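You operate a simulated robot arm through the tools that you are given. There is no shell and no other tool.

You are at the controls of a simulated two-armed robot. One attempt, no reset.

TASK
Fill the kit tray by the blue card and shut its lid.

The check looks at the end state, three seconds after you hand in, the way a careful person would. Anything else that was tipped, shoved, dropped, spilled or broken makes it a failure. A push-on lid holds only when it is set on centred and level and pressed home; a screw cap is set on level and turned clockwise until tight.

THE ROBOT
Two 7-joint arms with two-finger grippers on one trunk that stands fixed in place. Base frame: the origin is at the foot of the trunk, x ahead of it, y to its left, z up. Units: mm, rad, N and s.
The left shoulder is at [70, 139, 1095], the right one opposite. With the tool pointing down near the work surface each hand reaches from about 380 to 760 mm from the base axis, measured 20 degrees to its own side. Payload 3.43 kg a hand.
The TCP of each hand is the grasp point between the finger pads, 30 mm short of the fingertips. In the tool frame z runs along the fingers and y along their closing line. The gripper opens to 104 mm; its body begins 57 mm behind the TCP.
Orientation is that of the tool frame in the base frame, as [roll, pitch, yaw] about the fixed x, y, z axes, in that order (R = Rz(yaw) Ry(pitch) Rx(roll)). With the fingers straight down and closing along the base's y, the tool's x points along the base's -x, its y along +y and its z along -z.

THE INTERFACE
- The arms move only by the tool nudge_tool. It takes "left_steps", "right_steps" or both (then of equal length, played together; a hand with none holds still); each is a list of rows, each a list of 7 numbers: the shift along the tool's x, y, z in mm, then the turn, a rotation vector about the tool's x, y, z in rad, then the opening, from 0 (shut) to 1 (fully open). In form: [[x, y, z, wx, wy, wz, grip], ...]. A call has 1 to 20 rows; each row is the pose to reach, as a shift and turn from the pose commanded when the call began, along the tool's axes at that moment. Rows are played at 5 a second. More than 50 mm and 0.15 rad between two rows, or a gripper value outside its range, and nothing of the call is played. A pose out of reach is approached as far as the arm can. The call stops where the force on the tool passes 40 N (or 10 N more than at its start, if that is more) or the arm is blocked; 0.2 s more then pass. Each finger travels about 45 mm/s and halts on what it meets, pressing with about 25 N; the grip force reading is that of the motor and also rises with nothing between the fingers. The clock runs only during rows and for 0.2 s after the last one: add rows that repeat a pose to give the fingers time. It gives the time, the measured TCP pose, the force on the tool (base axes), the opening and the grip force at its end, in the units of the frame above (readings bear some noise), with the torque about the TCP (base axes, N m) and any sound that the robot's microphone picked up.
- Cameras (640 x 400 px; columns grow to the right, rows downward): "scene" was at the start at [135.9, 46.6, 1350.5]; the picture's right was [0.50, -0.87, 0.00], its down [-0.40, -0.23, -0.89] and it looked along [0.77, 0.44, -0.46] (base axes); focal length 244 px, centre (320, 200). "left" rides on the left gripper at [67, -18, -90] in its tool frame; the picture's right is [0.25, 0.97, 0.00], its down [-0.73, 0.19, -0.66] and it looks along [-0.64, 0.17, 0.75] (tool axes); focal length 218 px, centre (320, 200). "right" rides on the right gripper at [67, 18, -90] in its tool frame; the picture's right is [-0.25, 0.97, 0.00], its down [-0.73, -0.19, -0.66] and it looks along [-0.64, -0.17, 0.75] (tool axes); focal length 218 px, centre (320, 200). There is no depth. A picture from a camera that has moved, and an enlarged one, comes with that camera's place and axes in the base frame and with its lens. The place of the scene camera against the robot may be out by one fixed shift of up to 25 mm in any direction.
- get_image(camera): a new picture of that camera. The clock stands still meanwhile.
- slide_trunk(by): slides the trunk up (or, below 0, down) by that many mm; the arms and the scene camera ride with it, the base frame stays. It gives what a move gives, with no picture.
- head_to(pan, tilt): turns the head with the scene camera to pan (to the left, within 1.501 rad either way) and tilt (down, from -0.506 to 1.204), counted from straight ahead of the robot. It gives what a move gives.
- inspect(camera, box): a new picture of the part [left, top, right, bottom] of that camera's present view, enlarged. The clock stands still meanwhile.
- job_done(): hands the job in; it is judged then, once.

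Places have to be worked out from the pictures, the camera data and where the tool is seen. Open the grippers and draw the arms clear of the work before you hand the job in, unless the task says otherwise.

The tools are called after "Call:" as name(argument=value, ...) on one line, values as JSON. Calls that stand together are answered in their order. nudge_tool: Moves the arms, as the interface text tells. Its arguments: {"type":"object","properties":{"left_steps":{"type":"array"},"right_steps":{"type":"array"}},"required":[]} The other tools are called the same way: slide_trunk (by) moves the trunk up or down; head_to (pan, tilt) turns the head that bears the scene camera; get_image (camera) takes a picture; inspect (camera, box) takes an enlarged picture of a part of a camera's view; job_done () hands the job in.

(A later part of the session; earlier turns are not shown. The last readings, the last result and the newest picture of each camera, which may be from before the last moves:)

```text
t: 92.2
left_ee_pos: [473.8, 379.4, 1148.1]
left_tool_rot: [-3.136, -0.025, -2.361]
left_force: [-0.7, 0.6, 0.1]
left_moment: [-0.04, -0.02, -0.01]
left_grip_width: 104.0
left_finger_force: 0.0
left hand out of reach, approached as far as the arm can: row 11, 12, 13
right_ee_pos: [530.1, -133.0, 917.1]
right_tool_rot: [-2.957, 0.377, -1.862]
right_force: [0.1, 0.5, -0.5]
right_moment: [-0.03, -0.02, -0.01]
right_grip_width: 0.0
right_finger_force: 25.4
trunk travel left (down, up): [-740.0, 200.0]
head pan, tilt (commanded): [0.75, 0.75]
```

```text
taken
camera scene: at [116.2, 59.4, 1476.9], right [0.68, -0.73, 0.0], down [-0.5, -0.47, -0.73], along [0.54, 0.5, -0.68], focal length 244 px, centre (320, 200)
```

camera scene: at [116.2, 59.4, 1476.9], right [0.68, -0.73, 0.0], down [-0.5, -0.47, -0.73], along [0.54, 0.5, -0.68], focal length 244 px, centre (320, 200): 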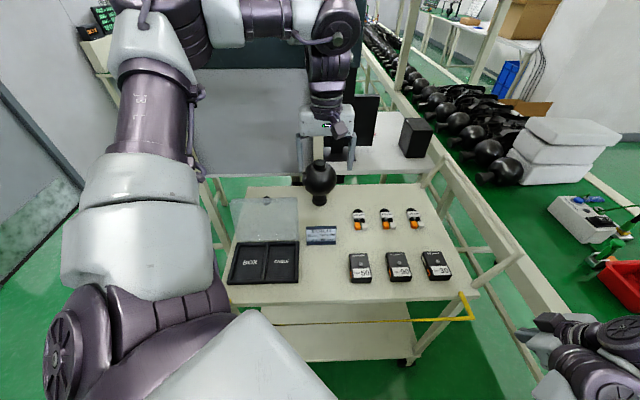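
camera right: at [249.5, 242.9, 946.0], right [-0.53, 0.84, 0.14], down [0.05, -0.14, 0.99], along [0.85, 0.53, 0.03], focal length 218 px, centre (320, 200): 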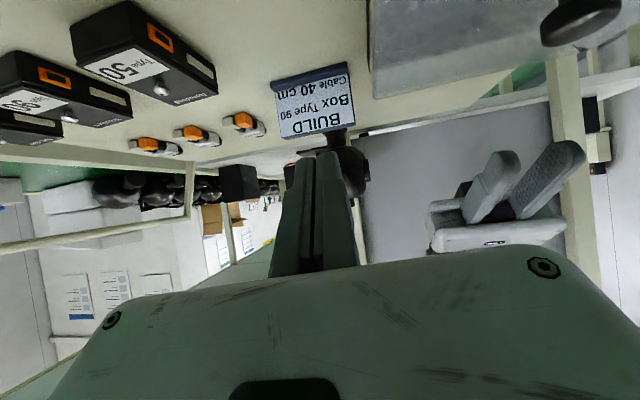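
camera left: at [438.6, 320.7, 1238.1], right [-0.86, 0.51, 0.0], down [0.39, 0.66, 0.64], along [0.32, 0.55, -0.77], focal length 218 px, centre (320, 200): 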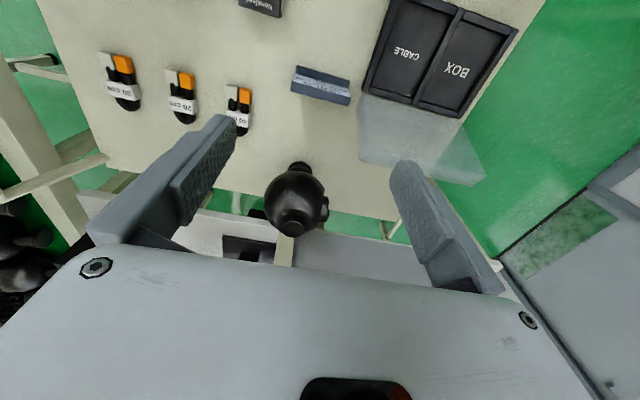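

The left hand stopped near (474, 379, 1148) at a limit. Box 90 measures about 62 x 86 mm, narrow along u, so this 45° orientation suits it; I try descending while moving right towards it.

Call:
nudge_tool(left_steps=[[3, -8, 12, 0, 0, 0, 1], [7, -18, 24, 0, 0, 0, 1], [11, -30, 36, 0, 0, 0, 1], [15, -42, 48, 0, 0, 0, 1], [20, -56, 60, 0, 0, 0, 1], [25, -70, 72, 0, 0, 0, 1], [31, -86, 85, 0, 0, 0, 1], [37.5, -102.5, 98, 0, 0, 0, 1]])

Call:
get_image(camera="left")

```text
t: 94.0
left_ee_pos: [565.0, 315.3, 1068.4]
left_tool_rot: [3.141, -0.005, -2.366]
left_force: [-0.1, -0.1, -1.1]
left_moment: [0.05, 0.05, 0.01]
left_grip_width: 103.9
left_finger_force: 0.0
left hand out of reach, approached as far as the arm can: row 1, 2, 3, 4, 5, 6, 7, 8
right_ee_pos: [532.5, -135.6, 915.9]
right_tool_rot: [-2.961, 0.381, -1.866]
right_force: [0.8, 0.5, -0.2]
right_moment: [0.05, 0.0, -0.01]
right_grip_width: 0.0
right_finger_force: 25.4
trunk travel left (down, up): [-740.0, 200.0]
head pan, tilt (commanded): [0.75, 0.75]
```

```text
taken
camera left: at [527.4, 254.6, 1156.5], right [-0.86, 0.51, 0.0], down [0.39, 0.65, 0.65], along [0.33, 0.56, -0.76], focal length 218 px, centre (320, 200)
```

left: 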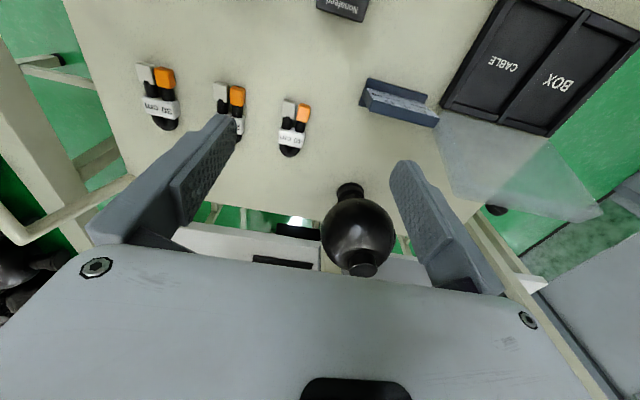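

With a vertical tool at this yaw the arm is pushed outward. Tilting helped before, so I try the same 0.4 rad tilt while moving to above box 90 at (563, 157, 1000).

Call:
nudge_tool(left_steps=[[0, 0, 5, 0, 0.1, 0, 1], [0, 0, 10, 0, 0.2, 0, 1], [0, 0, 15, 0, 0.3, 0, 1], [5, -5, 20, 0, 0.4, 0, 1], [18, -18, 26, 0, 0.4, 0, 1], [32, -32, 32, 0, 0.4, 0, 1], [46, -46, 38, 0, 0.4, 0, 1], [60, -60, 44, 0, 0.4, 0, 1], [74, -74, 50, 0, 0.4, 0, 1], [88, -88, 56, 0, 0.4, 0, 1], [101, -100, 62, 0, 0.4, 0, 1], [113, -110, 68, 0, 0.4, 0, 1]])

Call:
get_image(camera="left")

Call:
get_image(camera="scene")

```text
t: 96.6
left_ee_pos: [522.7, 255.3, 1059.7]
left_tool_rot: [-3.138, -0.402, -2.364]
left_force: [-0.3, 0.3, -0.2]
left_moment: [0.02, 0.02, -0.01]
left_grip_width: 103.9
left_finger_force: 0.1
left hand out of reach, approached as far as the arm can: row 3, 4, 5, 6, 7, 8, 9, 10, 11, 12
right_ee_pos: [528.6, -134.0, 915.6]
right_tool_rot: [-2.958, 0.38, -1.864]
right_force: [0.3, 0.6, 0.0]
right_moment: [-0.03, -0.01, -0.01]
right_grip_width: 0.0
right_finger_force: 25.3
trunk travel left (down, up): [-740.0, 200.0]
head pan, tilt (commanded): [0.75, 0.75]
```

```text
taken
camera left: at [513.8, 224.6, 1167.1], right [-0.85, 0.52, 0.09], down [0.53, 0.79, 0.32], along [0.09, 0.32, -0.94], focal length 218 px, centre (320, 200)
```

left: 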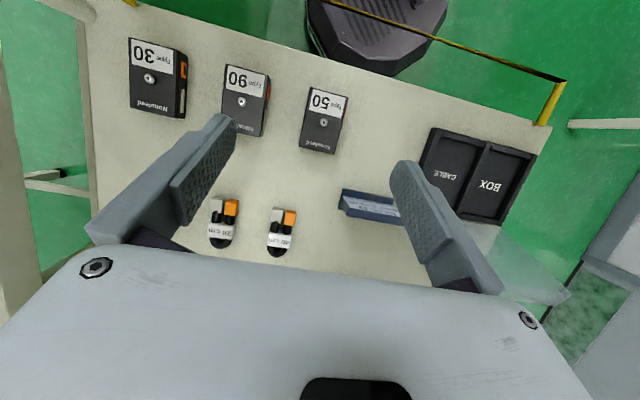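

```text
taken
camera scene: at [117.7, 57.3, 1476.9], right [0.68, -0.73, 0.0], down [-0.5, -0.47, -0.73], along [0.53, 0.5, -0.68], focal length 244 px, centre (320, 200)
```

scene: 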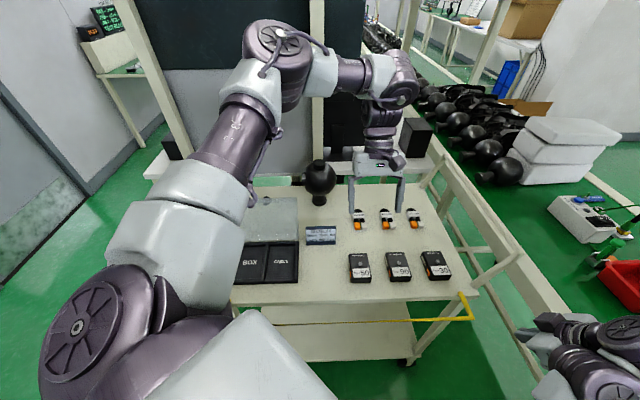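

From here the overhead view shows all goods untouched; the arm's elbow is far forward-left so this yaw is the limit. I test a more natural yaw: untilt and turn the hand about 45° clockwise while moving towards box 90.

Call:
nudge_tool(left_steps=[[0, 0, 0, 0, -0.1, 0, 1], [0, 0, 0, 0, -0.2, 0, 1], [0, 0, 0, 0, -0.3, 0, 1], [0, 0, 0, 0, -0.4, 0, 1]])

Call:
nudge_tool(left_steps=[[0, -5, 0, 0, 0, 0.1, 1], [3, -12, 0, 0, 0, 0.2, 1], [8, -20, 0, 0, 0, 0.3, 1], [14, -30, 5, 0, 0, 0.4, 1], [20, -40, 10, 0, 0, 0.5, 1], [26, -50, 15, 0, 0, 0.6, 1], [32, -60, 20, 0, 0, 0.7, 1], [38, -70, 25, 0, 0, 0.785, 1], [42, -85, 30, 0, 0, 0.785, 1], [42, -98, 35, 0, 0, 0.785, 1]])

Call:
get_image(camera="left")

```text
t: 97.6
left_ee_pos: [576.5, 295.8, 1076.5]
left_tool_rot: [-3.136, -0.004, -2.366]
left_force: [0.4, 0.5, 0.1]
left_moment: [-0.02, 0.0, -0.01]
left_grip_width: 103.7
left_finger_force: 0.1
left hand out of reach, approached as far as the arm can: row 1, 2, 3, 4
right_ee_pos: [529.4, -133.0, 916.0]
right_tool_rot: [-2.959, 0.379, -1.864]
right_force: [-0.4, -0.1, -0.2]
right_moment: [-0.02, -0.01, -0.04]
right_grip_width: 0.3
right_finger_force: 25.6
trunk travel left (down, up): [-740.0, 200.0]
head pan, tilt (commanded): [0.75, 0.75]
```

```text
t: 99.8
left_ee_pos: [551.4, 249.7, 1055.3]
left_tool_rot: [-3.136, 0.005, 3.136]
left_force: [0.4, -0.3, 0.1]
left_moment: [0.01, 0.01, 0.01]
left_grip_width: 104.0
left_finger_force: 0.0
left hand out of reach, approached as far as the arm can: row 1, 2, 3, 4, 5, 6, 7, 8, 9, 10
right_ee_pos: [529.5, -133.8, 915.4]
right_tool_rot: [-2.957, 0.379, -1.864]
right_force: [1.1, -0.3, 1.1]
right_moment: [-0.01, -0.02, -0.02]
right_grip_width: 0.2
right_finger_force: 25.2
trunk travel left (down, up): [-740.0, 200.0]
head pan, tilt (commanded): [0.75, 0.75]
```

```text
taken
camera left: at [482.3, 232.7, 1143.3], right [-0.25, 0.97, -0.01], down [0.73, 0.19, 0.66], along [0.64, 0.16, -0.75], focal length 218 px, centre (320, 200)
```

left: 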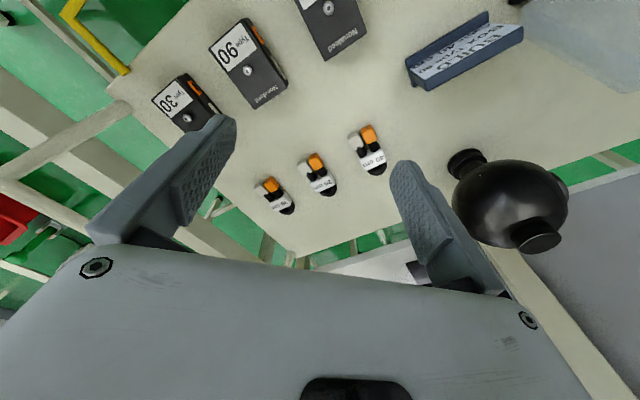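

Even with the natural yaw the arm can't come nearer in this elbow-forward posture, so the posture itself is the trouble. I bring the left hand back to its starting pose relative to the shoulder to reset the elbow.

Call:
nudge_tool(left_steps=[[10, 5, -20, 0, 0, 0, 1], [25, 11, -40, 0, 0, 0, 1], [42, 18, -60, 0, 0, 0, 1], [60, 24, -80, 0, 0, 0, 1], [80, 31, -100, 0, 0, 0, 1], [100, 38, -120, 0, 0, 0, 1], [120, 45, -138, 0, 0, 0, 1], [140, 52, -155, 0, 0, 0, 1], [160, 59, -172, 0, 0, 0, 1], [180, 66, -188, 0, 0, 0, 1], [200, 74, -202, 0, 0, 0, 1], [220, 81, -214, 0, 0, 0, 1], [240, 88, -225, 0, 0, 0, 1], [260, 95, -235, 0, 0, 0, 1], [273, 100, -241, 0, 0, 0, 1], [283, 104.5, -245, 0, 0, 0, 1]])

Call:
get_image(camera="scene")

```text
t: 103.2
left_ee_pos: [267.6, 356.1, 1301.8]
left_tool_rot: [-3.139, 0.003, 3.138]
left_force: [0.0, -0.2, 0.1]
left_moment: [-0.01, 0.04, 0.03]
left_grip_width: 103.9
left_finger_force: 0.1
right_ee_pos: [528.9, -134.4, 916.0]
right_tool_rot: [-2.958, 0.378, -1.86]
right_force: [0.1, -0.5, 0.2]
right_moment: [-0.02, 0.01, -0.01]
right_grip_width: 0.2
right_finger_force: 25.2
trunk travel left (down, up): [-740.0, 200.0]
head pan, tilt (commanded): [0.75, 0.75]
```

```text
taken
camera scene: at [116.9, 57.5, 1476.9], right [0.68, -0.73, 0.0], down [-0.5, -0.47, -0.73], along [0.54, 0.5, -0.68], focal length 244 px, centre (320, 200)
```

scene: 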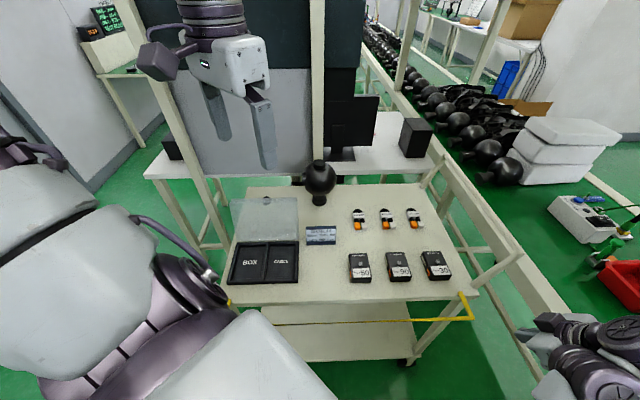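

The left arm is back in its starting posture and the scene is intact with the lid standing open. I lower the trunk 150 mm back to its original height (the right hand hangs clear in front of the table).

Call:
slide_trunk(by=-150)

Call:
get_image(camera="scene")

```text
t: 105.0
left_ee_pos: [269.2, 355.4, 1150.3]
left_tool_rot: [-3.139, 0.0, 3.139]
left_force: [0.4, -0.5, -0.7]
left_moment: [-0.03, -0.02, 0.05]
left_grip_width: 103.9
left_finger_force: 0.1
right_ee_pos: [529.4, -134.4, 765.5]
right_tool_rot: [-2.956, 0.378, -1.863]
right_force: [0.6, 0.3, 0.4]
right_moment: [0.01, -0.01, -0.03]
right_grip_width: 0.0
right_finger_force: 24.8
trunk travel left (down, up): [-590.0, 350.0]
head pan, tilt (commanded): [0.75, 0.75]
```

```text
taken
camera scene: at [117.4, 57.3, 1327.0], right [0.68, -0.73, 0.0], down [-0.5, -0.47, -0.73], along [0.53, 0.5, -0.68], focal length 244 px, centre (320, 200)
```

scene: 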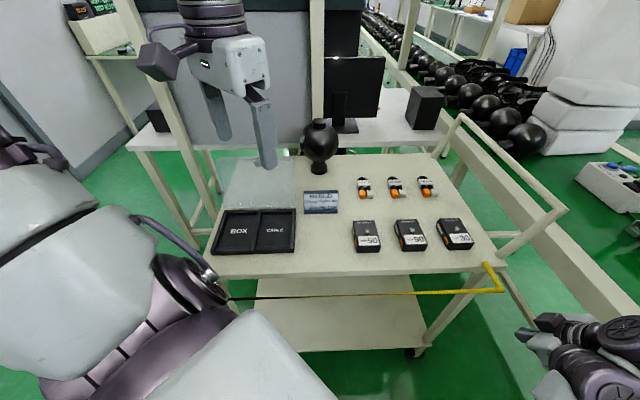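

From the starting posture I now carry the left hand, still with its natural yaw, across to above the boxes at about (500, 200, 1020).

Call:
nudge_tool(left_steps=[[-15, -10, 8, 0, 0, 0, 1], [-31, -21, 17, 0, 0, 0, 1], [-46, -31, 26, 0, 0, 0, 1], [-62, -41, 35, 0, 0, 0, 1], [-77, -52, 43, 0, 0, 0, 1], [-92, -62, 52, 0, 0, 0, 1], [-108, -72, 61, 0, 0, 0, 1], [-123, -83, 69, 0, 0, 0, 1], [-139, -93, 78, 0, 0, 0, 1], [-154, -103, 87, 0, 0, 0, 1], [-170, -114, 95, 0, 0, 0, 1], [-185, -124, 104, 0, 0, 0, 1], [-200, -134, 113, 0, 0, 0, 1], [-216, -145, 121, 0, 0, 0, 1], [-231, -155, 130, 0, 0, 0, 1]])

Call:
get_image(camera="left")

Call:
get_image(camera="scene")

```text
t: 108.2
left_ee_pos: [484.2, 213.7, 1018.9]
left_tool_rot: [-3.134, 0.004, 3.138]
left_force: [0.2, 0.0, 0.1]
left_moment: [-0.02, 0.03, -0.01]
left_grip_width: 104.2
left_finger_force: 0.0
left hand out of reach, approached as far as the arm can: row 14, 15
right_ee_pos: [529.2, -134.1, 765.0]
right_tool_rot: [-2.957, 0.379, -1.862]
right_force: [-0.2, -0.2, -0.6]
right_moment: [0.0, 0.01, 0.02]
right_grip_width: 0.0
right_finger_force: 25.4
trunk travel left (down, up): [-590.0, 350.0]
head pan, tilt (commanded): [0.75, 0.75]
```

```text
taken
camera left: at [415.3, 195.2, 1106.6], right [-0.25, 0.97, -0.01], down [0.73, 0.19, 0.66], along [0.64, 0.16, -0.75], focal length 218 px, centre (320, 200)
```

left: 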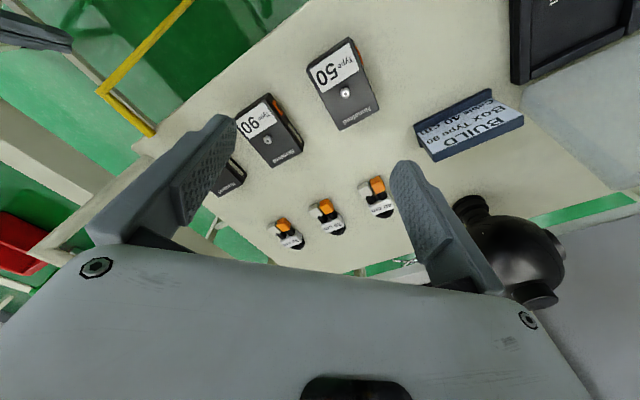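

```text
taken
camera scene: at [117.4, 57.4, 1326.9], right [0.68, -0.73, 0.0], down [-0.5, -0.47, -0.73], along [0.53, 0.5, -0.68], focal length 244 px, centre (320, 200)
```

scene: 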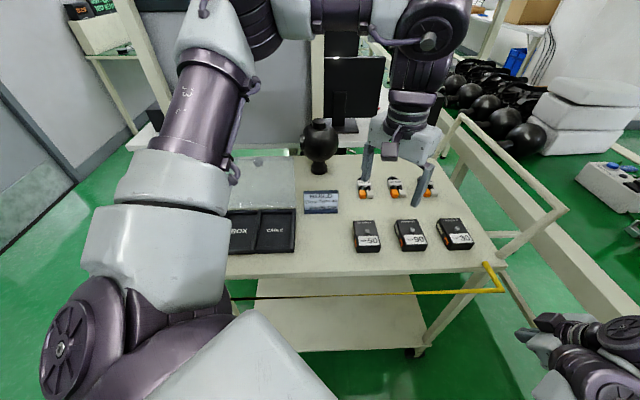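

The hand reached (484, 214, 1019) and then hit a limit again. I look up with the head at the arm's posture to understand it.

Call:
head_to(pan=0.5, tilt=0.2)

Call:
get_image(camera="scene")

```text
t: 109.1
left_ee_pos: [484.1, 212.9, 1019.2]
left_tool_rot: [-3.135, 0.004, 3.139]
left_force: [0.1, 0.0, 0.0]
left_moment: [-0.03, -0.01, 0.03]
left_grip_width: 103.9
left_finger_force: 0.1
right_ee_pos: [529.7, -134.1, 766.2]
right_tool_rot: [-2.958, 0.379, -1.864]
right_force: [0.6, 0.1, 0.3]
right_moment: [0.01, -0.03, 0.0]
right_grip_width: 0.0
right_finger_force: 25.2
trunk travel left (down, up): [-590.0, 350.0]
head pan, tilt (commanded): [0.499, 0.201]
```

```text
taken
camera scene: at [138.8, 45.4, 1376.5], right [0.48, -0.88, 0.0], down [-0.18, -0.1, -0.98], along [0.86, 0.47, -0.2], focal length 244 px, centre (320, 200)
```

scene: 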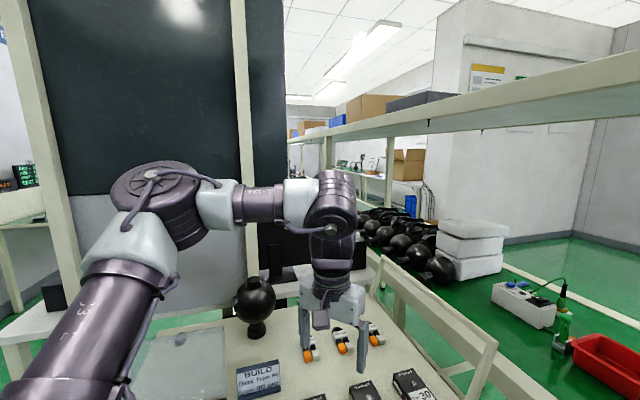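

The elbow is up at the left and the forearm points right, so a hand yaw turned clockwise should be easier here. I turn the hand clockwise by 45° and move over box 90.

Call:
nudge_tool(left_steps=[[0, 0, 0, 0, 0, 0.13, 1], [0, 0, 0, 0, 0, 0.26, 1], [0, 0, 0, 0, 0, 0.39, 1], [0, 0, 0, 0, 0, 0.52, 1], [-10, -8, 0, 0, 0, 0.65, 1], [-25, -18, 0, 0, 0, 0.785, 1], [-40, -28, 5, 0, 0, 0.785, 1], [-55, -38, 10, 0, 0, 0.785, 1], [-70, -48, 15, 0, 0, 0.785, 1], [-79, -56, 20, 0, 0, 0.785, 1]])

Call:
get_image(camera="left")

```text
t: 111.3
left_ee_pos: [509.4, 224.0, 993.9]
left_tool_rot: [-3.138, 0.011, 2.353]
left_force: [0.4, -0.8, -0.5]
left_moment: [-0.04, 0.02, 0.02]
left_grip_width: 104.1
left_finger_force: 0.1
left hand out of reach, approached as far as the arm can: row 5, 6, 7, 8, 9, 10
right_ee_pos: [530.6, -133.5, 766.0]
right_tool_rot: [-2.96, 0.378, -1.864]
right_force: [0.6, -0.5, 0.8]
right_moment: [0.01, 0.01, -0.03]
right_grip_width: 0.0
right_finger_force: 25.4
trunk travel left (down, up): [-590.0, 350.0]
head pan, tilt (commanded): [0.499, 0.201]
```

```text
taken
camera left: at [447.4, 259.8, 1081.5], right [0.51, 0.86, -0.01], down [0.65, -0.38, 0.66], along [0.57, -0.34, -0.75], focal length 218 px, centre (320, 200)
```

left: 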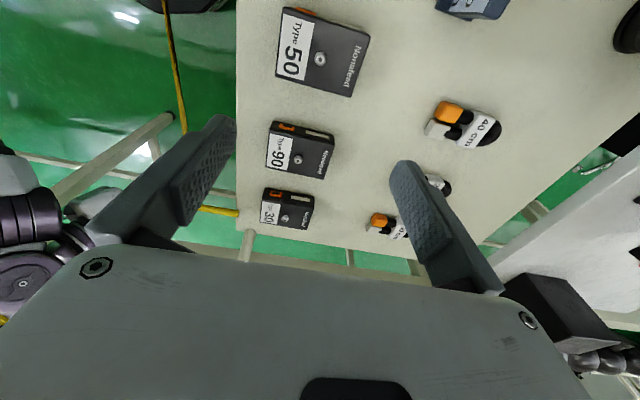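

Yaw turned fine but the hand still couldn't come across; at this height the elbow-up posture is the limit. I descend here first (tips stay above box 50's top) and then try moving across low.

Call:
nudge_tool(left_steps=[[0, 0, 20, 0, 0, 0, 1], [0, 0, 40, 0, 0, 0, 1], [0, 0, 60, 0, 0, 0, 1], [0, 0, 80, 0, 0, 0, 1], [-10, -1, 85, 0, 0, 0, 1], [-20, -2, 85, 0, 0, 0, 1], [-32, -3, 85, 0, 0, 0, 1], [-45, -5, 85, 0, 0, 0, 1], [-58, -6, 85, 0, 0, 0, 1], [-72, -8, 85, 0, 0, 0, 1], [-85.6, -9.2, 85, 0, 0, 0, 1]])

Call:
get_image(camera="left")

Call:
get_image(camera="scene")

```text
t: 113.7
left_ee_pos: [516.7, 211.5, 910.9]
left_tool_rot: [-3.141, 0.005, 2.353]
left_force: [0.0, -0.9, -0.3]
left_moment: [0.02, 0.0, -0.01]
left_grip_width: 103.9
left_finger_force: 0.0
left hand out of reach, approached as far as the arm can: row 6, 7, 8, 9, 10, 11
right_ee_pos: [529.9, -134.1, 765.6]
right_tool_rot: [-2.958, 0.378, -1.863]
right_force: [0.0, 0.4, 0.7]
right_moment: [0.0, 0.04, -0.01]
right_grip_width: 0.1
right_finger_force: 24.6
trunk travel left (down, up): [-590.0, 350.0]
head pan, tilt (commanded): [0.499, 0.201]
```

```text
taken
camera left: at [455.1, 245.8, 998.8], right [0.51, 0.86, 0.0], down [0.65, -0.38, 0.66], along [0.57, -0.34, -0.75], focal length 218 px, centre (320, 200)
```

left: 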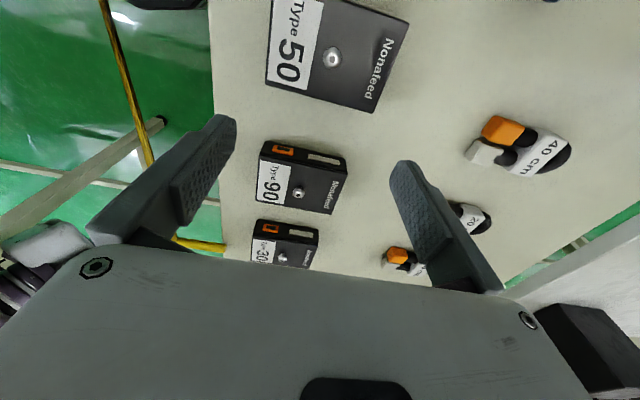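

```text
taken
camera scene: at [138.8, 45.4, 1376.5], right [0.48, -0.88, 0.0], down [-0.18, -0.1, -0.98], along [0.86, 0.47, -0.2], focal length 244 px, centre (320, 200)
```

scene: 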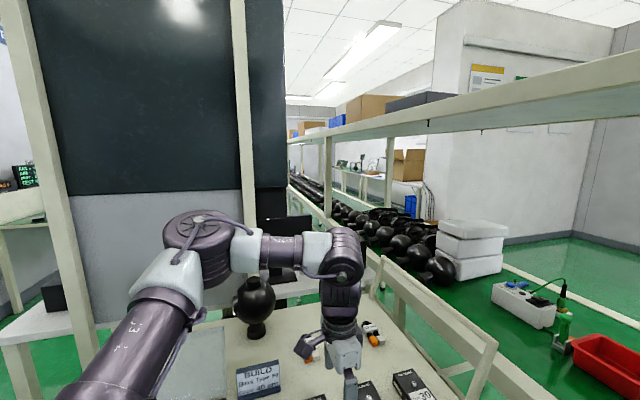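

The hand still can't come further right here. But with this yaw the pads close along the box's length (86 mm) and a small tilt about v would extend the fingers to box 90, if the same yaw also works over the tray. I test that: raise and carry the empty hand over the BOX compartment with this yaw.

Call:
nudge_tool(left_steps=[[0, 0, -25, 0, 0, 0, 1], [0, 0, -50, 0, 0, 0, 1], [8, 1, -75, 0, 0, 0, 1], [25, 2, -89, 0, 0, 0, 1], [45, 4, -89, 0, 0, 0, 1], [66, 6, -89, 0, 0, 0, 1], [88, 8, -89, 0, 0, 0, 1], [110, 10, -89, 0, 0, 0, 1], [132, 12, -89, 0, 0, 0, 1], [154, 14, -89, 0, 0, 0, 1], [176, 16, -89, 0, 0, 0, 1], [198, 18, -89, 0, 0, 0, 1], [220, 20, -89, 0, 0, 0, 1], [242, 22, -89, 0, 0, 0, 1], [264, 24, -89, 0, 0, 0, 1], [286, 26, -89, 0, 0, 0, 1], [308, 28, -89, 0, 0, 0, 1], [328, 30, -89, 0, 0, 0, 1], [346, 32, -89, 0, 0, 0, 1], [361, 33, -89, 0, 0, 0, 1]])

Call:
get_image(camera="left")

Call:
head_to(pan=0.75, tilt=0.6)

Call:
get_image(camera="scene")

```text
t: 117.9
left_ee_pos: [284.5, 491.7, 1000.5]
left_tool_rot: [-3.139, 0.003, 2.351]
left_force: [0.2, 0.3, 0.0]
left_moment: [0.01, -0.01, -0.03]
left_grip_width: 104.2
left_finger_force: 0.1
left hand out of reach, approached as far as the arm can: row 2, 3
right_ee_pos: [529.1, -133.8, 766.6]
right_tool_rot: [-2.96, 0.38, -1.862]
right_force: [-0.5, -0.2, -0.5]
right_moment: [-0.02, 0.0, 0.01]
right_grip_width: 0.2
right_finger_force: 25.1
trunk travel left (down, up): [-590.0, 350.0]
head pan, tilt (commanded): [0.499, 0.201]
```

```text
taken
camera left: at [223.0, 526.1, 1087.7], right [0.51, 0.86, 0.0], down [0.65, -0.38, 0.66], along [0.57, -0.34, -0.75], focal length 218 px, centre (320, 200)
```

left: 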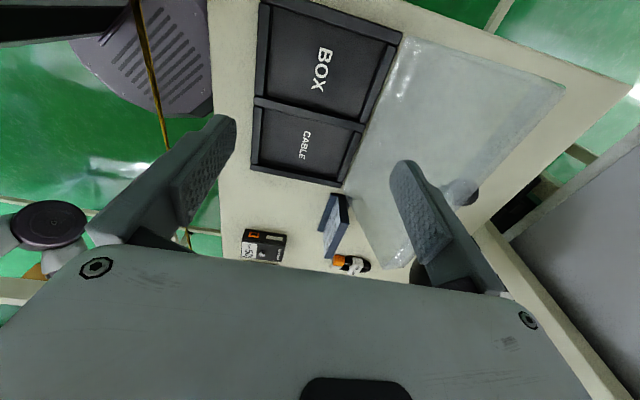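

```text
t: 118.8
left_ee_pos: [286.0, 491.2, 999.9]
left_tool_rot: [-3.14, 0.002, 2.354]
left_force: [-0.6, -1.2, -0.3]
left_moment: [0.02, -0.02, -0.01]
left_grip_width: 104.1
left_finger_force: 0.1
right_ee_pos: [529.6, -135.1, 765.4]
right_tool_rot: [-2.959, 0.38, -1.863]
right_force: [0.5, -0.4, -0.6]
right_moment: [0.0, -0.01, -0.01]
right_grip_width: 0.0
right_finger_force: 25.1
trunk travel left (down, up): [-590.0, 350.0]
head pan, tilt (commanded): [0.75, 0.6]
```

```text
taken
camera scene: at [121.5, 61.1, 1339.8], right [0.68, -0.73, 0.0], down [-0.41, -0.38, -0.83], along [0.6, 0.56, -0.56], focal length 244 px, centre (320, 200)
```

scene: 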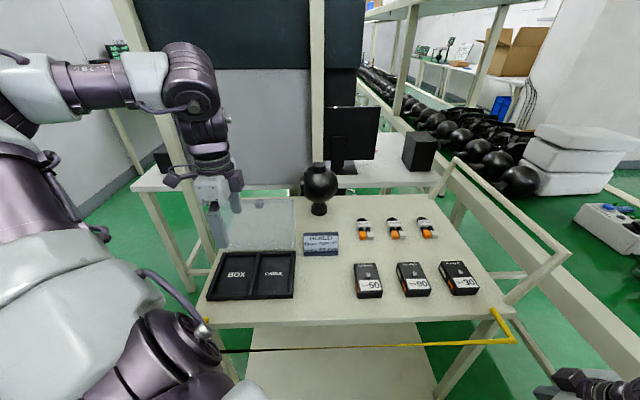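

With this yaw the hand reaches over the tray easily; the compartments measure about 77 x 120 mm inside (BOX centre u≈-163, v≈547), so gripping the box along v is in fact the only way it fits. I go back to the boxes, adding a tilt of -0.3 about v to reach box 90.

Call:
nudge_tool(left_steps=[[-18, -2, 0, 0, 0, 0, 1], [-38, -3, 2, 0, 0, 0, 1], [-60, -5, 5, 0, 0, 0, 1], [-82, -7, 8, 0, 0, 0, 1], [-104, -9, 12, 0, 0, 0, 1], [-126, -11, 16, 0, 0, 0, 1], [-148, -13, 20, 0, 0, 0, 1], [-170, -15, 24, 0, 0, 0, 1], [-192, -17, 28, 0, 0, 0, 1], [-214, -19, 32, 0, 0, 0, 1], [-236, -21, 36, 0, 0, 0, 1], [-258, -23, 40, 0, 0, 0, 1], [-280, -25, 45, 0, 0, 0, 1], [-302, -27, 50, 0, -0.03, 0, 1], [-322, -28, 55, 0, -0.08, 0, 1], [-342, -30, 60, 0, -0.14, 0, 1], [-358, -31, 65, 0, -0.2, 0, 1], [-372, -33, 68, 0, -0.25, 0, 1], [-388, -34, 70, 0, -0.3, 0, 1], [-404, -35, 70, 0, -0.3, 0, 1]])

Call:
get_image(camera="left")

```text
t: 123.0
left_ee_pos: [544.1, 179.2, 932.6]
left_tool_rot: [-3.14, 0.303, 2.351]
left_force: [0.5, -0.3, -0.2]
left_moment: [-0.04, -0.02, 0.01]
left_grip_width: 104.0
left_finger_force: 0.1
right_ee_pos: [530.8, -134.3, 764.5]
right_tool_rot: [-2.96, 0.377, -1.865]
right_force: [0.5, 0.7, -0.8]
right_moment: [-0.04, 0.08, 0.0]
right_grip_width: 0.0
right_finger_force: 25.0
trunk travel left (down, up): [-590.0, 350.0]
head pan, tilt (commanded): [0.75, 0.6]
```

```text
taken
camera left: at [467.0, 230.7, 995.1], right [0.52, 0.85, -0.08], down [0.49, -0.22, 0.84], along [0.7, -0.47, -0.53], focal length 218 px, centre (320, 200)
```

left: 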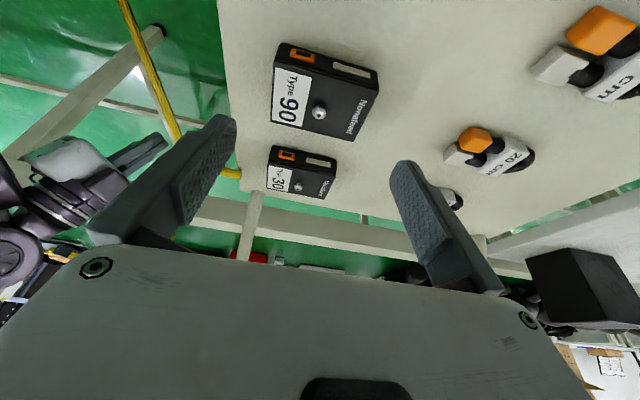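

The tilted reach works at (544, 179, 933). I enlarge box 90 to locate it precisely.

Call:
inspect(camera="left", box=[250, 20, 400, 160])

```text
2.86 times, centred on (325, 90) of left
camera zoom: at [467.0, 230.7, 995.1], right [0.52, 0.85, -0.08], down [0.49, -0.22, 0.84], along [0.7, -0.47, -0.53], focal length 624 px, centre (306, 514)
```

zoom: 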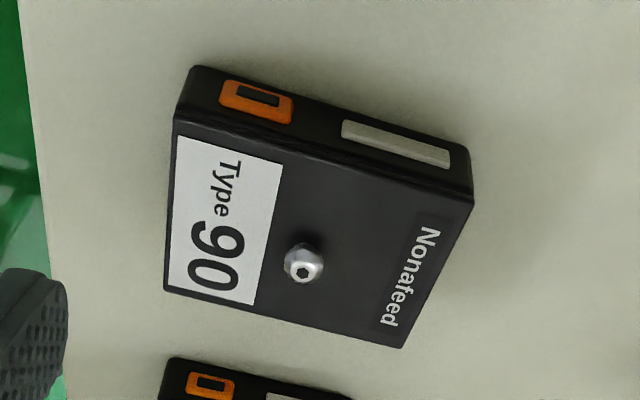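

Box 90's centre works out to about (561, 158) (u=285, v=509), top ≈ 832, about 54 x 82 mm. I lower the open fingers astride its two ends (clearance ~11 mm each), stopping with the tips about 15 mm above the table.

Call:
nudge_tool(left_steps=[[0.8, -0.5, 12, 0, 0, 0, 1], [1.6, -1, 25, 0, 0, 0, 1], [2.5, -1.5, 38, 0, 0, 0, 1], [3.5, -2, 50, 0, 0, 0, 1], [4.5, -2.5, 62, 0, 0, 0, 1], [5.3, -2.5, 72, 0, 0, 0, 1], [6, -2.5, 80, 0, 0, 0, 1], [6.7, -2.5, 88.6, 0, 0, 0, 1]])

Call:
get_image(camera="left")

Call:
inspect(camera="scene", box=[330, 210, 500, 310])

```text
t: 124.8
left_ee_pos: [552.9, 166.3, 846.1]
left_tool_rot: [-3.138, 0.305, 2.352]
left_force: [-0.2, -0.1, 0.3]
left_moment: [-0.01, 0.02, 0.01]
left_grip_width: 104.2
left_finger_force: 0.1
left hand out of reach, approached as far as the arm can: row 8
right_ee_pos: [529.3, -133.6, 766.2]
right_tool_rot: [-2.958, 0.379, -1.864]
right_force: [0.5, 0.2, 1.0]
right_moment: [-0.02, -0.01, -0.01]
right_grip_width: 0.1
right_finger_force: 24.8
trunk travel left (down, up): [-590.0, 350.0]
head pan, tilt (commanded): [0.75, 0.6]
```

```text
taken
camera left: at [475.8, 218.7, 910.3], right [0.52, 0.85, -0.08], down [0.49, -0.22, 0.85], along [0.7, -0.48, -0.53], focal length 218 px, centre (320, 200)
```

left: 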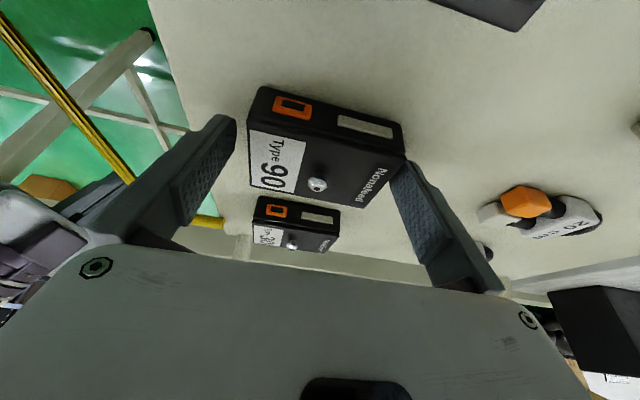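

```text
3.76 times, centred on (415, 260) of scene
camera zoom: at [121.6, 61.2, 1339.8], right [0.68, -0.73, 0.0], down [-0.41, -0.39, -0.82], along [0.6, 0.56, -0.57], focal length 920 px, centre (-38, -26)
```

zoom: 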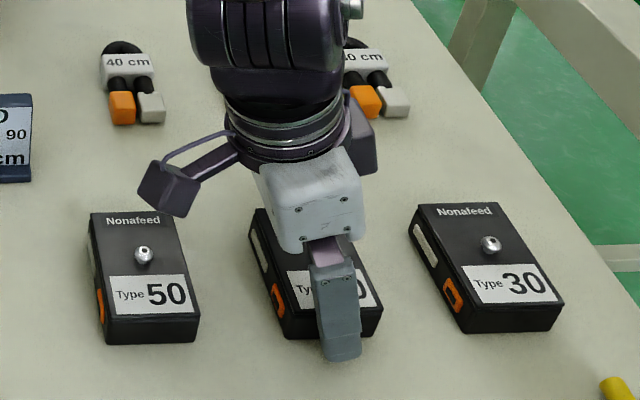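

The fingers straddle box 90 with about 12-16 mm at each end; it sits ~2 mm off centre. I shift 2 mm and close on it.

Call:
nudge_tool(left_steps=[[0, -1, 0, 0, 0, 0, 1], [0, -2, 0, 0, 0, 0, 0.9], [0, -2, 0, 0, 0, 0, 0.82], [0, -2, 0, 0, 0, 0, 0.76], [0, -2, 0, 0, 0, 0, 0.7], [0, -2, 0, 0, 0, 0, 0.65], [0, -2, 0, 0, 0, 0, 0.6], [0, -2, 0, 0, 0, 0, 0.6]])

Call:
get_image(camera="left")

```text
t: 126.6
left_ee_pos: [551.9, 165.4, 847.1]
left_tool_rot: [-3.138, 0.302, 2.353]
left_force: [-0.8, -0.4, 0.0]
left_moment: [0.02, 0.0, 0.0]
left_grip_width: 84.5
left_finger_force: 25.2
right_ee_pos: [528.9, -134.8, 766.8]
right_tool_rot: [-2.958, 0.38, -1.864]
right_force: [0.3, 0.0, 0.4]
right_moment: [0.04, 0.01, -0.01]
right_grip_width: 0.0
right_finger_force: 24.5
trunk travel left (down, up): [-590.0, 350.0]
head pan, tilt (commanded): [0.75, 0.6]
```

```text
taken
camera left: at [474.4, 217.8, 910.6], right [0.52, 0.85, -0.08], down [0.49, -0.22, 0.84], along [0.7, -0.47, -0.53], focal length 218 px, centre (320, 200)
```

left: 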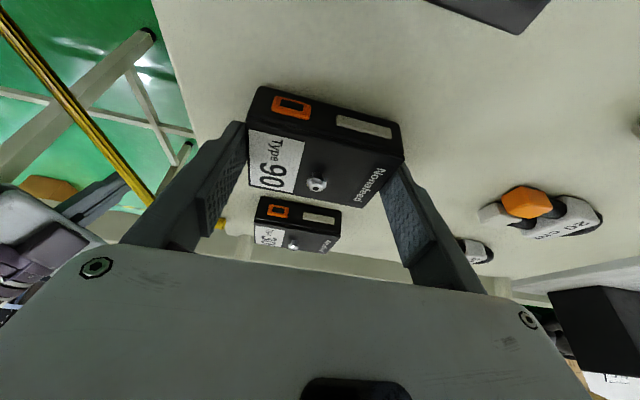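

Box 90 is gripped (84.5 mm, 25 N). I lift it 20 mm and check it hangs level.

Call:
nudge_tool(left_steps=[[-1.5, 0, -4.8, 0, 0, 0, 0.6], [-3, 0, -9.6, 0, 0, 0, 0.6], [-4.5, 0, -14.3, 0, 0, 0, 0.6], [-6, 0, -19.1, 0, 0, 0, 0.6]])

Call:
get_image(camera="left")

Call:
inspect(camera="scene", box=[330, 210, 500, 310])

```text
t: 127.6
left_ee_pos: [553.3, 166.3, 866.8]
left_tool_rot: [-3.139, 0.303, 2.353]
left_force: [-0.6, -0.5, -2.0]
left_moment: [0.0, -0.02, -0.04]
left_grip_width: 84.7
left_finger_force: 24.6
right_ee_pos: [530.0, -133.8, 766.5]
right_tool_rot: [-2.958, 0.38, -1.865]
right_force: [0.1, -0.3, 0.5]
right_moment: [0.0, -0.02, -0.04]
right_grip_width: 0.1
right_finger_force: 25.4
trunk travel left (down, up): [-590.0, 350.0]
head pan, tilt (commanded): [0.75, 0.6]
```

```text
taken
camera left: at [474.6, 217.4, 930.5], right [0.52, 0.85, -0.08], down [0.49, -0.22, 0.84], along [0.7, -0.47, -0.53], focal length 218 px, centre (320, 200)
```

left: 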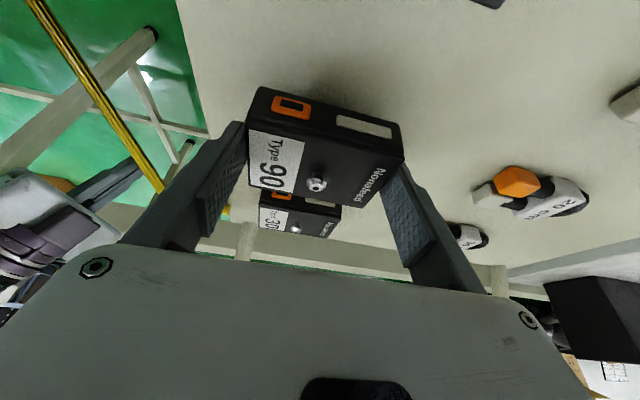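

```text
3.76 times, centred on (415, 260) of scene
camera zoom: at [121.7, 61.0, 1339.7], right [0.68, -0.73, 0.0], down [-0.41, -0.39, -0.82], along [0.6, 0.56, -0.57], focal length 920 px, centre (-38, -26)
```

zoom: 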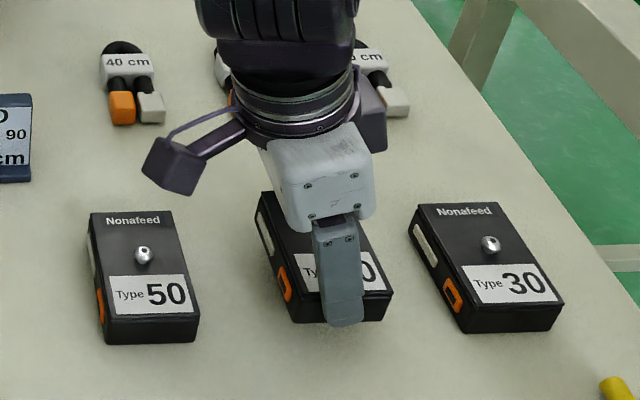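

The box (about 200 g) hangs level. I raise it and carry it in -u over box 50 and the card towards the tray, keeping the same hand orientation.

Call:
nudge_tool(left_steps=[[1.2, 0.4, -13, 0, 0, 0, 0.6], [3.7, 1, -28.4, 0, 0, 0, 0.6], [7.2, 1.7, -44.2, 0, 0, 0, 0.6], [12.2, 2.5, -61.5, 0, 0, 0, 0.6], [19.2, 3.6, -79.3, 0, 0, 0, 0.6], [28.9, 4.7, -95, 0, 0, 0, 0.6], [43.7, 6.3, -108, 0, 0, 0, 0.6], [61.4, 8, -118.7, 0, 0, 0, 0.6], [82.4, 9.8, -125.3, 0, 0, 0, 0.6], [103.4, 11.7, -131.9, 0, 0, 0, 0.6], [124.4, 13.6, -138.4, 0, 0, 0, 0.6], [145.4, 15.4, -145, 0, 0, 0, 0.6], [166.4, 17.3, -151.6, 0, 0, 0, 0.6], [187.4, 19.2, -158.1, 0, 0, 0, 0.6], [208.4, 21, -164.7, 0, 0, 0, 0.6], [229.4, 22.9, -171.3, 0, 0, 0, 0.6], [250.4, 24.8, -177.8, 0, 0, 0, 0.6], [271.4, 26.6, -184.4, 0, 0, 0, 0.6], [292.4, 28.5, -191, 0, 0, 0, 0.6], [313.4, 30.4, -197.5, 0, 0, 0, 0.6]])

Call:
get_image(camera="left")

Call:
get_image(camera="scene")

```text
t: 131.8
left_ee_pos: [321.8, 442.4, 961.6]
left_tool_rot: [-3.139, 0.305, 2.352]
left_force: [0.5, -0.4, -1.9]
left_moment: [0.04, -0.01, 0.0]
left_grip_width: 84.8
left_finger_force: 25.1
right_ee_pos: [529.9, -134.5, 766.2]
right_tool_rot: [-2.959, 0.379, -1.861]
right_force: [-0.6, -0.5, -0.2]
right_moment: [0.0, -0.03, 0.01]
right_grip_width: 0.1
right_finger_force: 25.2
trunk travel left (down, up): [-590.0, 350.0]
head pan, tilt (commanded): [0.75, 0.6]
```

```text
taken
camera left: at [244.1, 493.7, 1025.5], right [0.52, 0.85, -0.08], down [0.49, -0.22, 0.84], along [0.7, -0.48, -0.53], focal length 218 px, centre (320, 200)
```

left: 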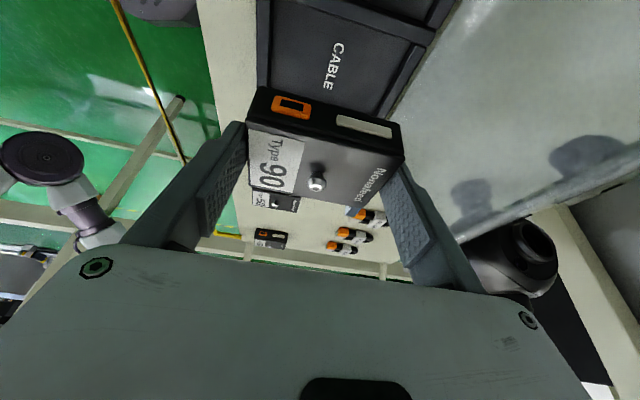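

```text
taken
camera scene: at [120.8, 61.6, 1339.8], right [0.68, -0.73, 0.0], down [-0.41, -0.39, -0.83], along [0.6, 0.56, -0.56], focal length 244 px, centre (320, 200)
```

scene: 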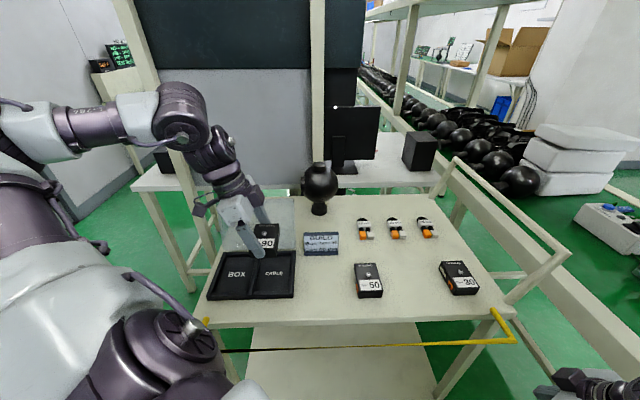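

The box is carried safely to just right of the BOX compartment. I move it over the compartment (TCP u≈-175, v≈546) and lower to z≈905, still above the rim.

Call:
nudge_tool(left_steps=[[17, 1.1, -5.4, 0, 0, 0, 0.6], [34, 2.2, -10.7, 0, 0, 0, 0.6], [51, 3.4, -16.1, 0, 0, 0, 0.6], [68, 4.5, -21.4, 0, 0, 0, 0.6], [85.6, 5.6, -26.8, 0, 0, 0, 0.6], [90, 5.6, -13, 0, 0, 0, 0.6], [94.4, 5.6, 1, 0, 0, 0, 0.6], [98.5, 5.6, 14, 0, 0, 0, 0.6], [102.5, 5.6, 27, 0, 0, 0, 0.6]])

Call:
get_image(camera="left")

Call:
inspect(camera="scene", box=[190, 190, 320, 310])

```text
t: 133.8
left_ee_pos: [261.5, 509.0, 905.5]
left_tool_rot: [-3.137, 0.304, 2.353]
left_force: [-0.2, 1.3, -1.7]
left_moment: [0.01, 0.03, 0.02]
left_grip_width: 84.5
left_finger_force: 25.1
right_ee_pos: [530.2, -132.9, 765.5]
right_tool_rot: [-2.959, 0.378, -1.862]
right_force: [-0.1, 0.4, 0.7]
right_moment: [-0.01, -0.02, -0.01]
right_grip_width: 0.3
right_finger_force: 24.7
trunk travel left (down, up): [-590.0, 350.0]
head pan, tilt (commanded): [0.75, 0.6]
```

```text
taken
camera left: at [184.7, 560.6, 969.2], right [0.52, 0.85, -0.08], down [0.49, -0.22, 0.84], along [0.7, -0.47, -0.53], focal length 218 px, centre (320, 200)
```

left: 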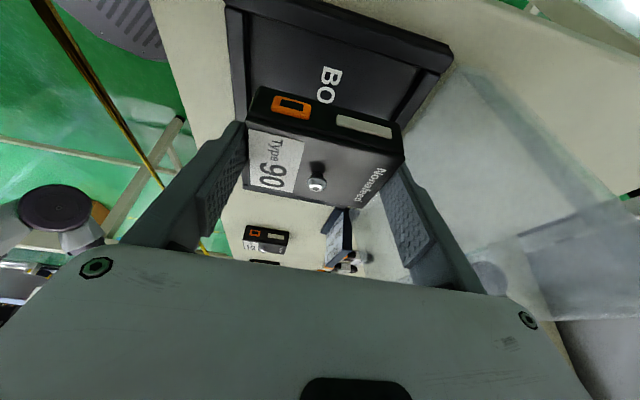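

```text
3.33 times, centred on (255, 250) of scene
camera zoom: at [121.8, 61.7, 1339.7], right [0.68, -0.73, 0.0], down [-0.41, -0.39, -0.82], along [0.6, 0.56, -0.57], focal length 814 px, centre (537, 33)
```

zoom: 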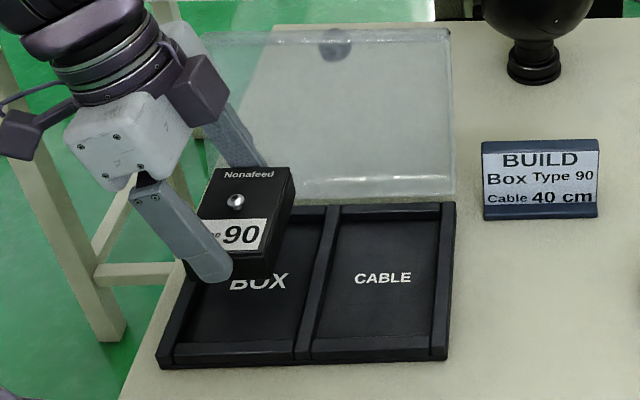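

The box hangs squarely over the BOX compartment; refining the tray (rim ≈ 822, divider u≈-116, inner v 484-610) calls for a 2 mm shift in u and v. I lower it 42 mm.

Call:
nudge_tool(left_steps=[[0, 1.2, 4, 0, 0, 0, 0.6], [0, 2.5, 8, 0, 0, 0, 0.6], [2, 2.5, 15, 0, 0, 0, 0.6], [4, 2.5, 22, 0, 0, 0, 0.6], [6.3, 2.5, 29, 0, 0, 0, 0.6], [8.5, 2.5, 35.5, 0, 0, 0, 0.6], [10.6, 2.5, 40.7, 0, 0, 0, 0.6]])

Call:
inspect(camera="scene", box=[190, 190, 320, 310])

Call:
get_image(camera="left")

```text
t: 135.4
left_ee_pos: [265.8, 509.9, 862.0]
left_tool_rot: [-3.139, 0.304, 2.352]
left_force: [0.4, 0.0, -0.5]
left_moment: [-0.01, 0.02, 0.01]
left_grip_width: 84.5
left_finger_force: 25.1
right_ee_pos: [529.2, -134.3, 767.1]
right_tool_rot: [-2.958, 0.379, -1.865]
right_force: [-0.7, -0.1, -0.1]
right_moment: [-0.01, -0.02, 0.05]
right_grip_width: 0.0
right_finger_force: 25.2
trunk travel left (down, up): [-590.0, 350.0]
head pan, tilt (commanded): [0.75, 0.6]
```

```text
3.33 times, centred on (255, 250) of scene
camera zoom: at [121.7, 61.4, 1339.7], right [0.68, -0.73, 0.0], down [-0.41, -0.39, -0.82], along [0.6, 0.56, -0.57], focal length 814 px, centre (537, 33)
```

zoom: 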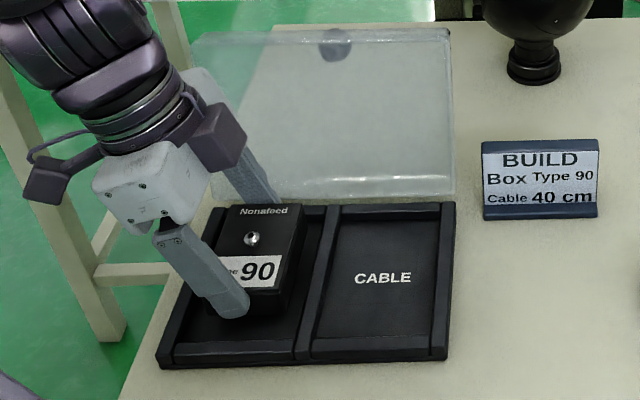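

```text
taken
camera left: at [188.3, 560.9, 926.6], right [0.52, 0.85, -0.08], down [0.49, -0.22, 0.84], along [0.7, -0.47, -0.53], focal length 218 px, centre (320, 200)
```

left: 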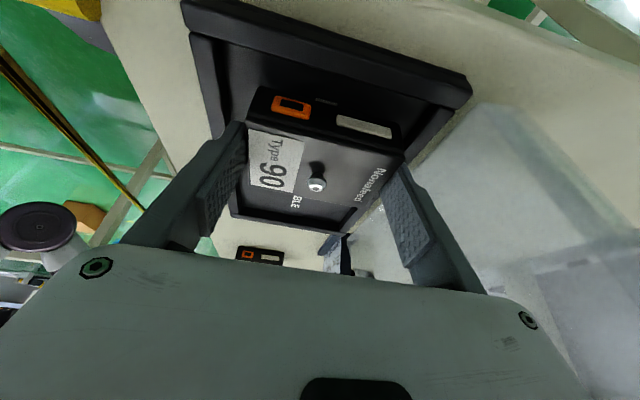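

The box is inside the compartment outline. I lower it 8 mm more and read the force.

Call:
nudge_tool(left_steps=[[0.6, 0, 1.9, 0, 0, 0, 0.6], [1.2, 0, 3.8, 0, 0, 0, 0.6], [1.8, 0, 5.7, 0, 0, 0, 0.6], [2.4, 0, 7.6, 0, 0, 0, 0.6]])

```text
t: 136.4
left_ee_pos: [264.4, 509.8, 854.8]
left_tool_rot: [-3.139, 0.302, 2.352]
left_force: [0.5, -0.4, -1.0]
left_moment: [0.01, 0.01, 0.0]
left_grip_width: 84.3
left_finger_force: 25.3
right_ee_pos: [529.3, -133.3, 766.8]
right_tool_rot: [-2.957, 0.379, -1.863]
right_force: [0.3, 0.5, 1.2]
right_moment: [-0.04, -0.04, 0.01]
right_grip_width: 0.0
right_finger_force: 25.2
trunk travel left (down, up): [-590.0, 350.0]
head pan, tilt (commanded): [0.75, 0.6]
```

Still hanging free (TCP z≈854, bottom ≈ 807). I lower 2 mm at a time further.

Call:
nudge_tool(left_steps=[[0.3, 0, 0.95, 0, 0, 0, 0.6], [0.6, 0, 1.9, 0, 0, 0, 0.6], [0.9, 0, 2.9, 0, 0, 0, 0.6], [0.9, 0, 2.9, 0, 0, 0, 0.6]])

```text
t: 137.4
left_ee_pos: [265.5, 510.3, 853.3]
left_tool_rot: [3.141, 0.303, 2.354]
left_force: [0.2, 1.1, 5.8]
left_moment: [-0.41, 0.03, 0.01]
left_grip_width: 84.1
left_finger_force: 25.1
right_ee_pos: [529.2, -133.6, 765.8]
right_tool_rot: [-2.959, 0.379, -1.863]
right_force: [0.3, -0.4, -0.8]
right_moment: [-0.02, 0.0, -0.01]
right_grip_width: 0.2
right_finger_force: 24.7
trunk travel left (down, up): [-590.0, 350.0]
head pan, tilt (commanded): [0.75, 0.6]
```

The box has touched the floor (5.8 N). I open the fingers slightly (about 4.5 mm each side) to release it.

Call:
nudge_tool(left_steps=[[0, 0, 0, 0, 0, 0, 0.84], [0, 0, 0, 0, 0, 0, 0.88], [0, 0, 0, 0, 0, 0, 0.9], [0, 0, 0, 0, 0, 0, 0.9]])

Call:
get_image(camera="left")

Call:
inspect(camera="scene", box=[190, 190, 320, 310])

```text
t: 138.4
left_ee_pos: [265.4, 509.0, 852.2]
left_tool_rot: [-3.137, 0.304, 2.353]
left_force: [-3.3, -2.7, -2.0]
left_moment: [-0.13, 0.18, -0.01]
left_grip_width: 91.9
left_finger_force: 0.0
right_ee_pos: [528.5, -133.2, 765.6]
right_tool_rot: [-2.959, 0.379, -1.862]
right_force: [0.4, 0.4, 0.2]
right_moment: [0.01, 0.0, -0.02]
right_grip_width: 0.0
right_finger_force: 25.0
trunk travel left (down, up): [-590.0, 350.0]
head pan, tilt (commanded): [0.75, 0.6]
```

```text
taken
camera left: at [187.6, 560.7, 916.1], right [0.52, 0.85, -0.08], down [0.49, -0.22, 0.84], along [0.7, -0.47, -0.53], focal length 218 px, centre (320, 200)
```

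left: 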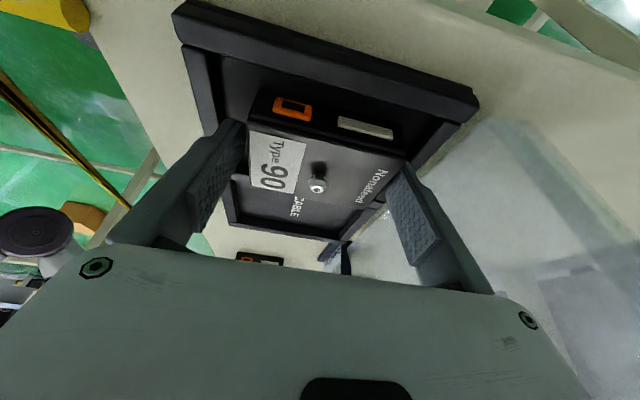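

```text
3.33 times, centred on (255, 250) of scene
camera zoom: at [121.1, 60.8, 1339.8], right [0.68, -0.73, 0.0], down [-0.41, -0.39, -0.83], along [0.6, 0.56, -0.56], focal length 814 px, centre (537, 33)
```

zoom: 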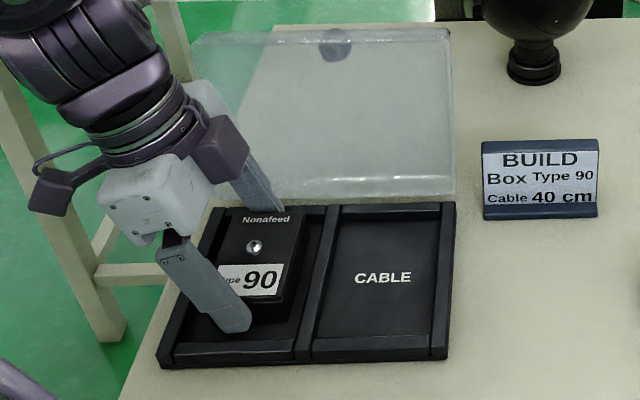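

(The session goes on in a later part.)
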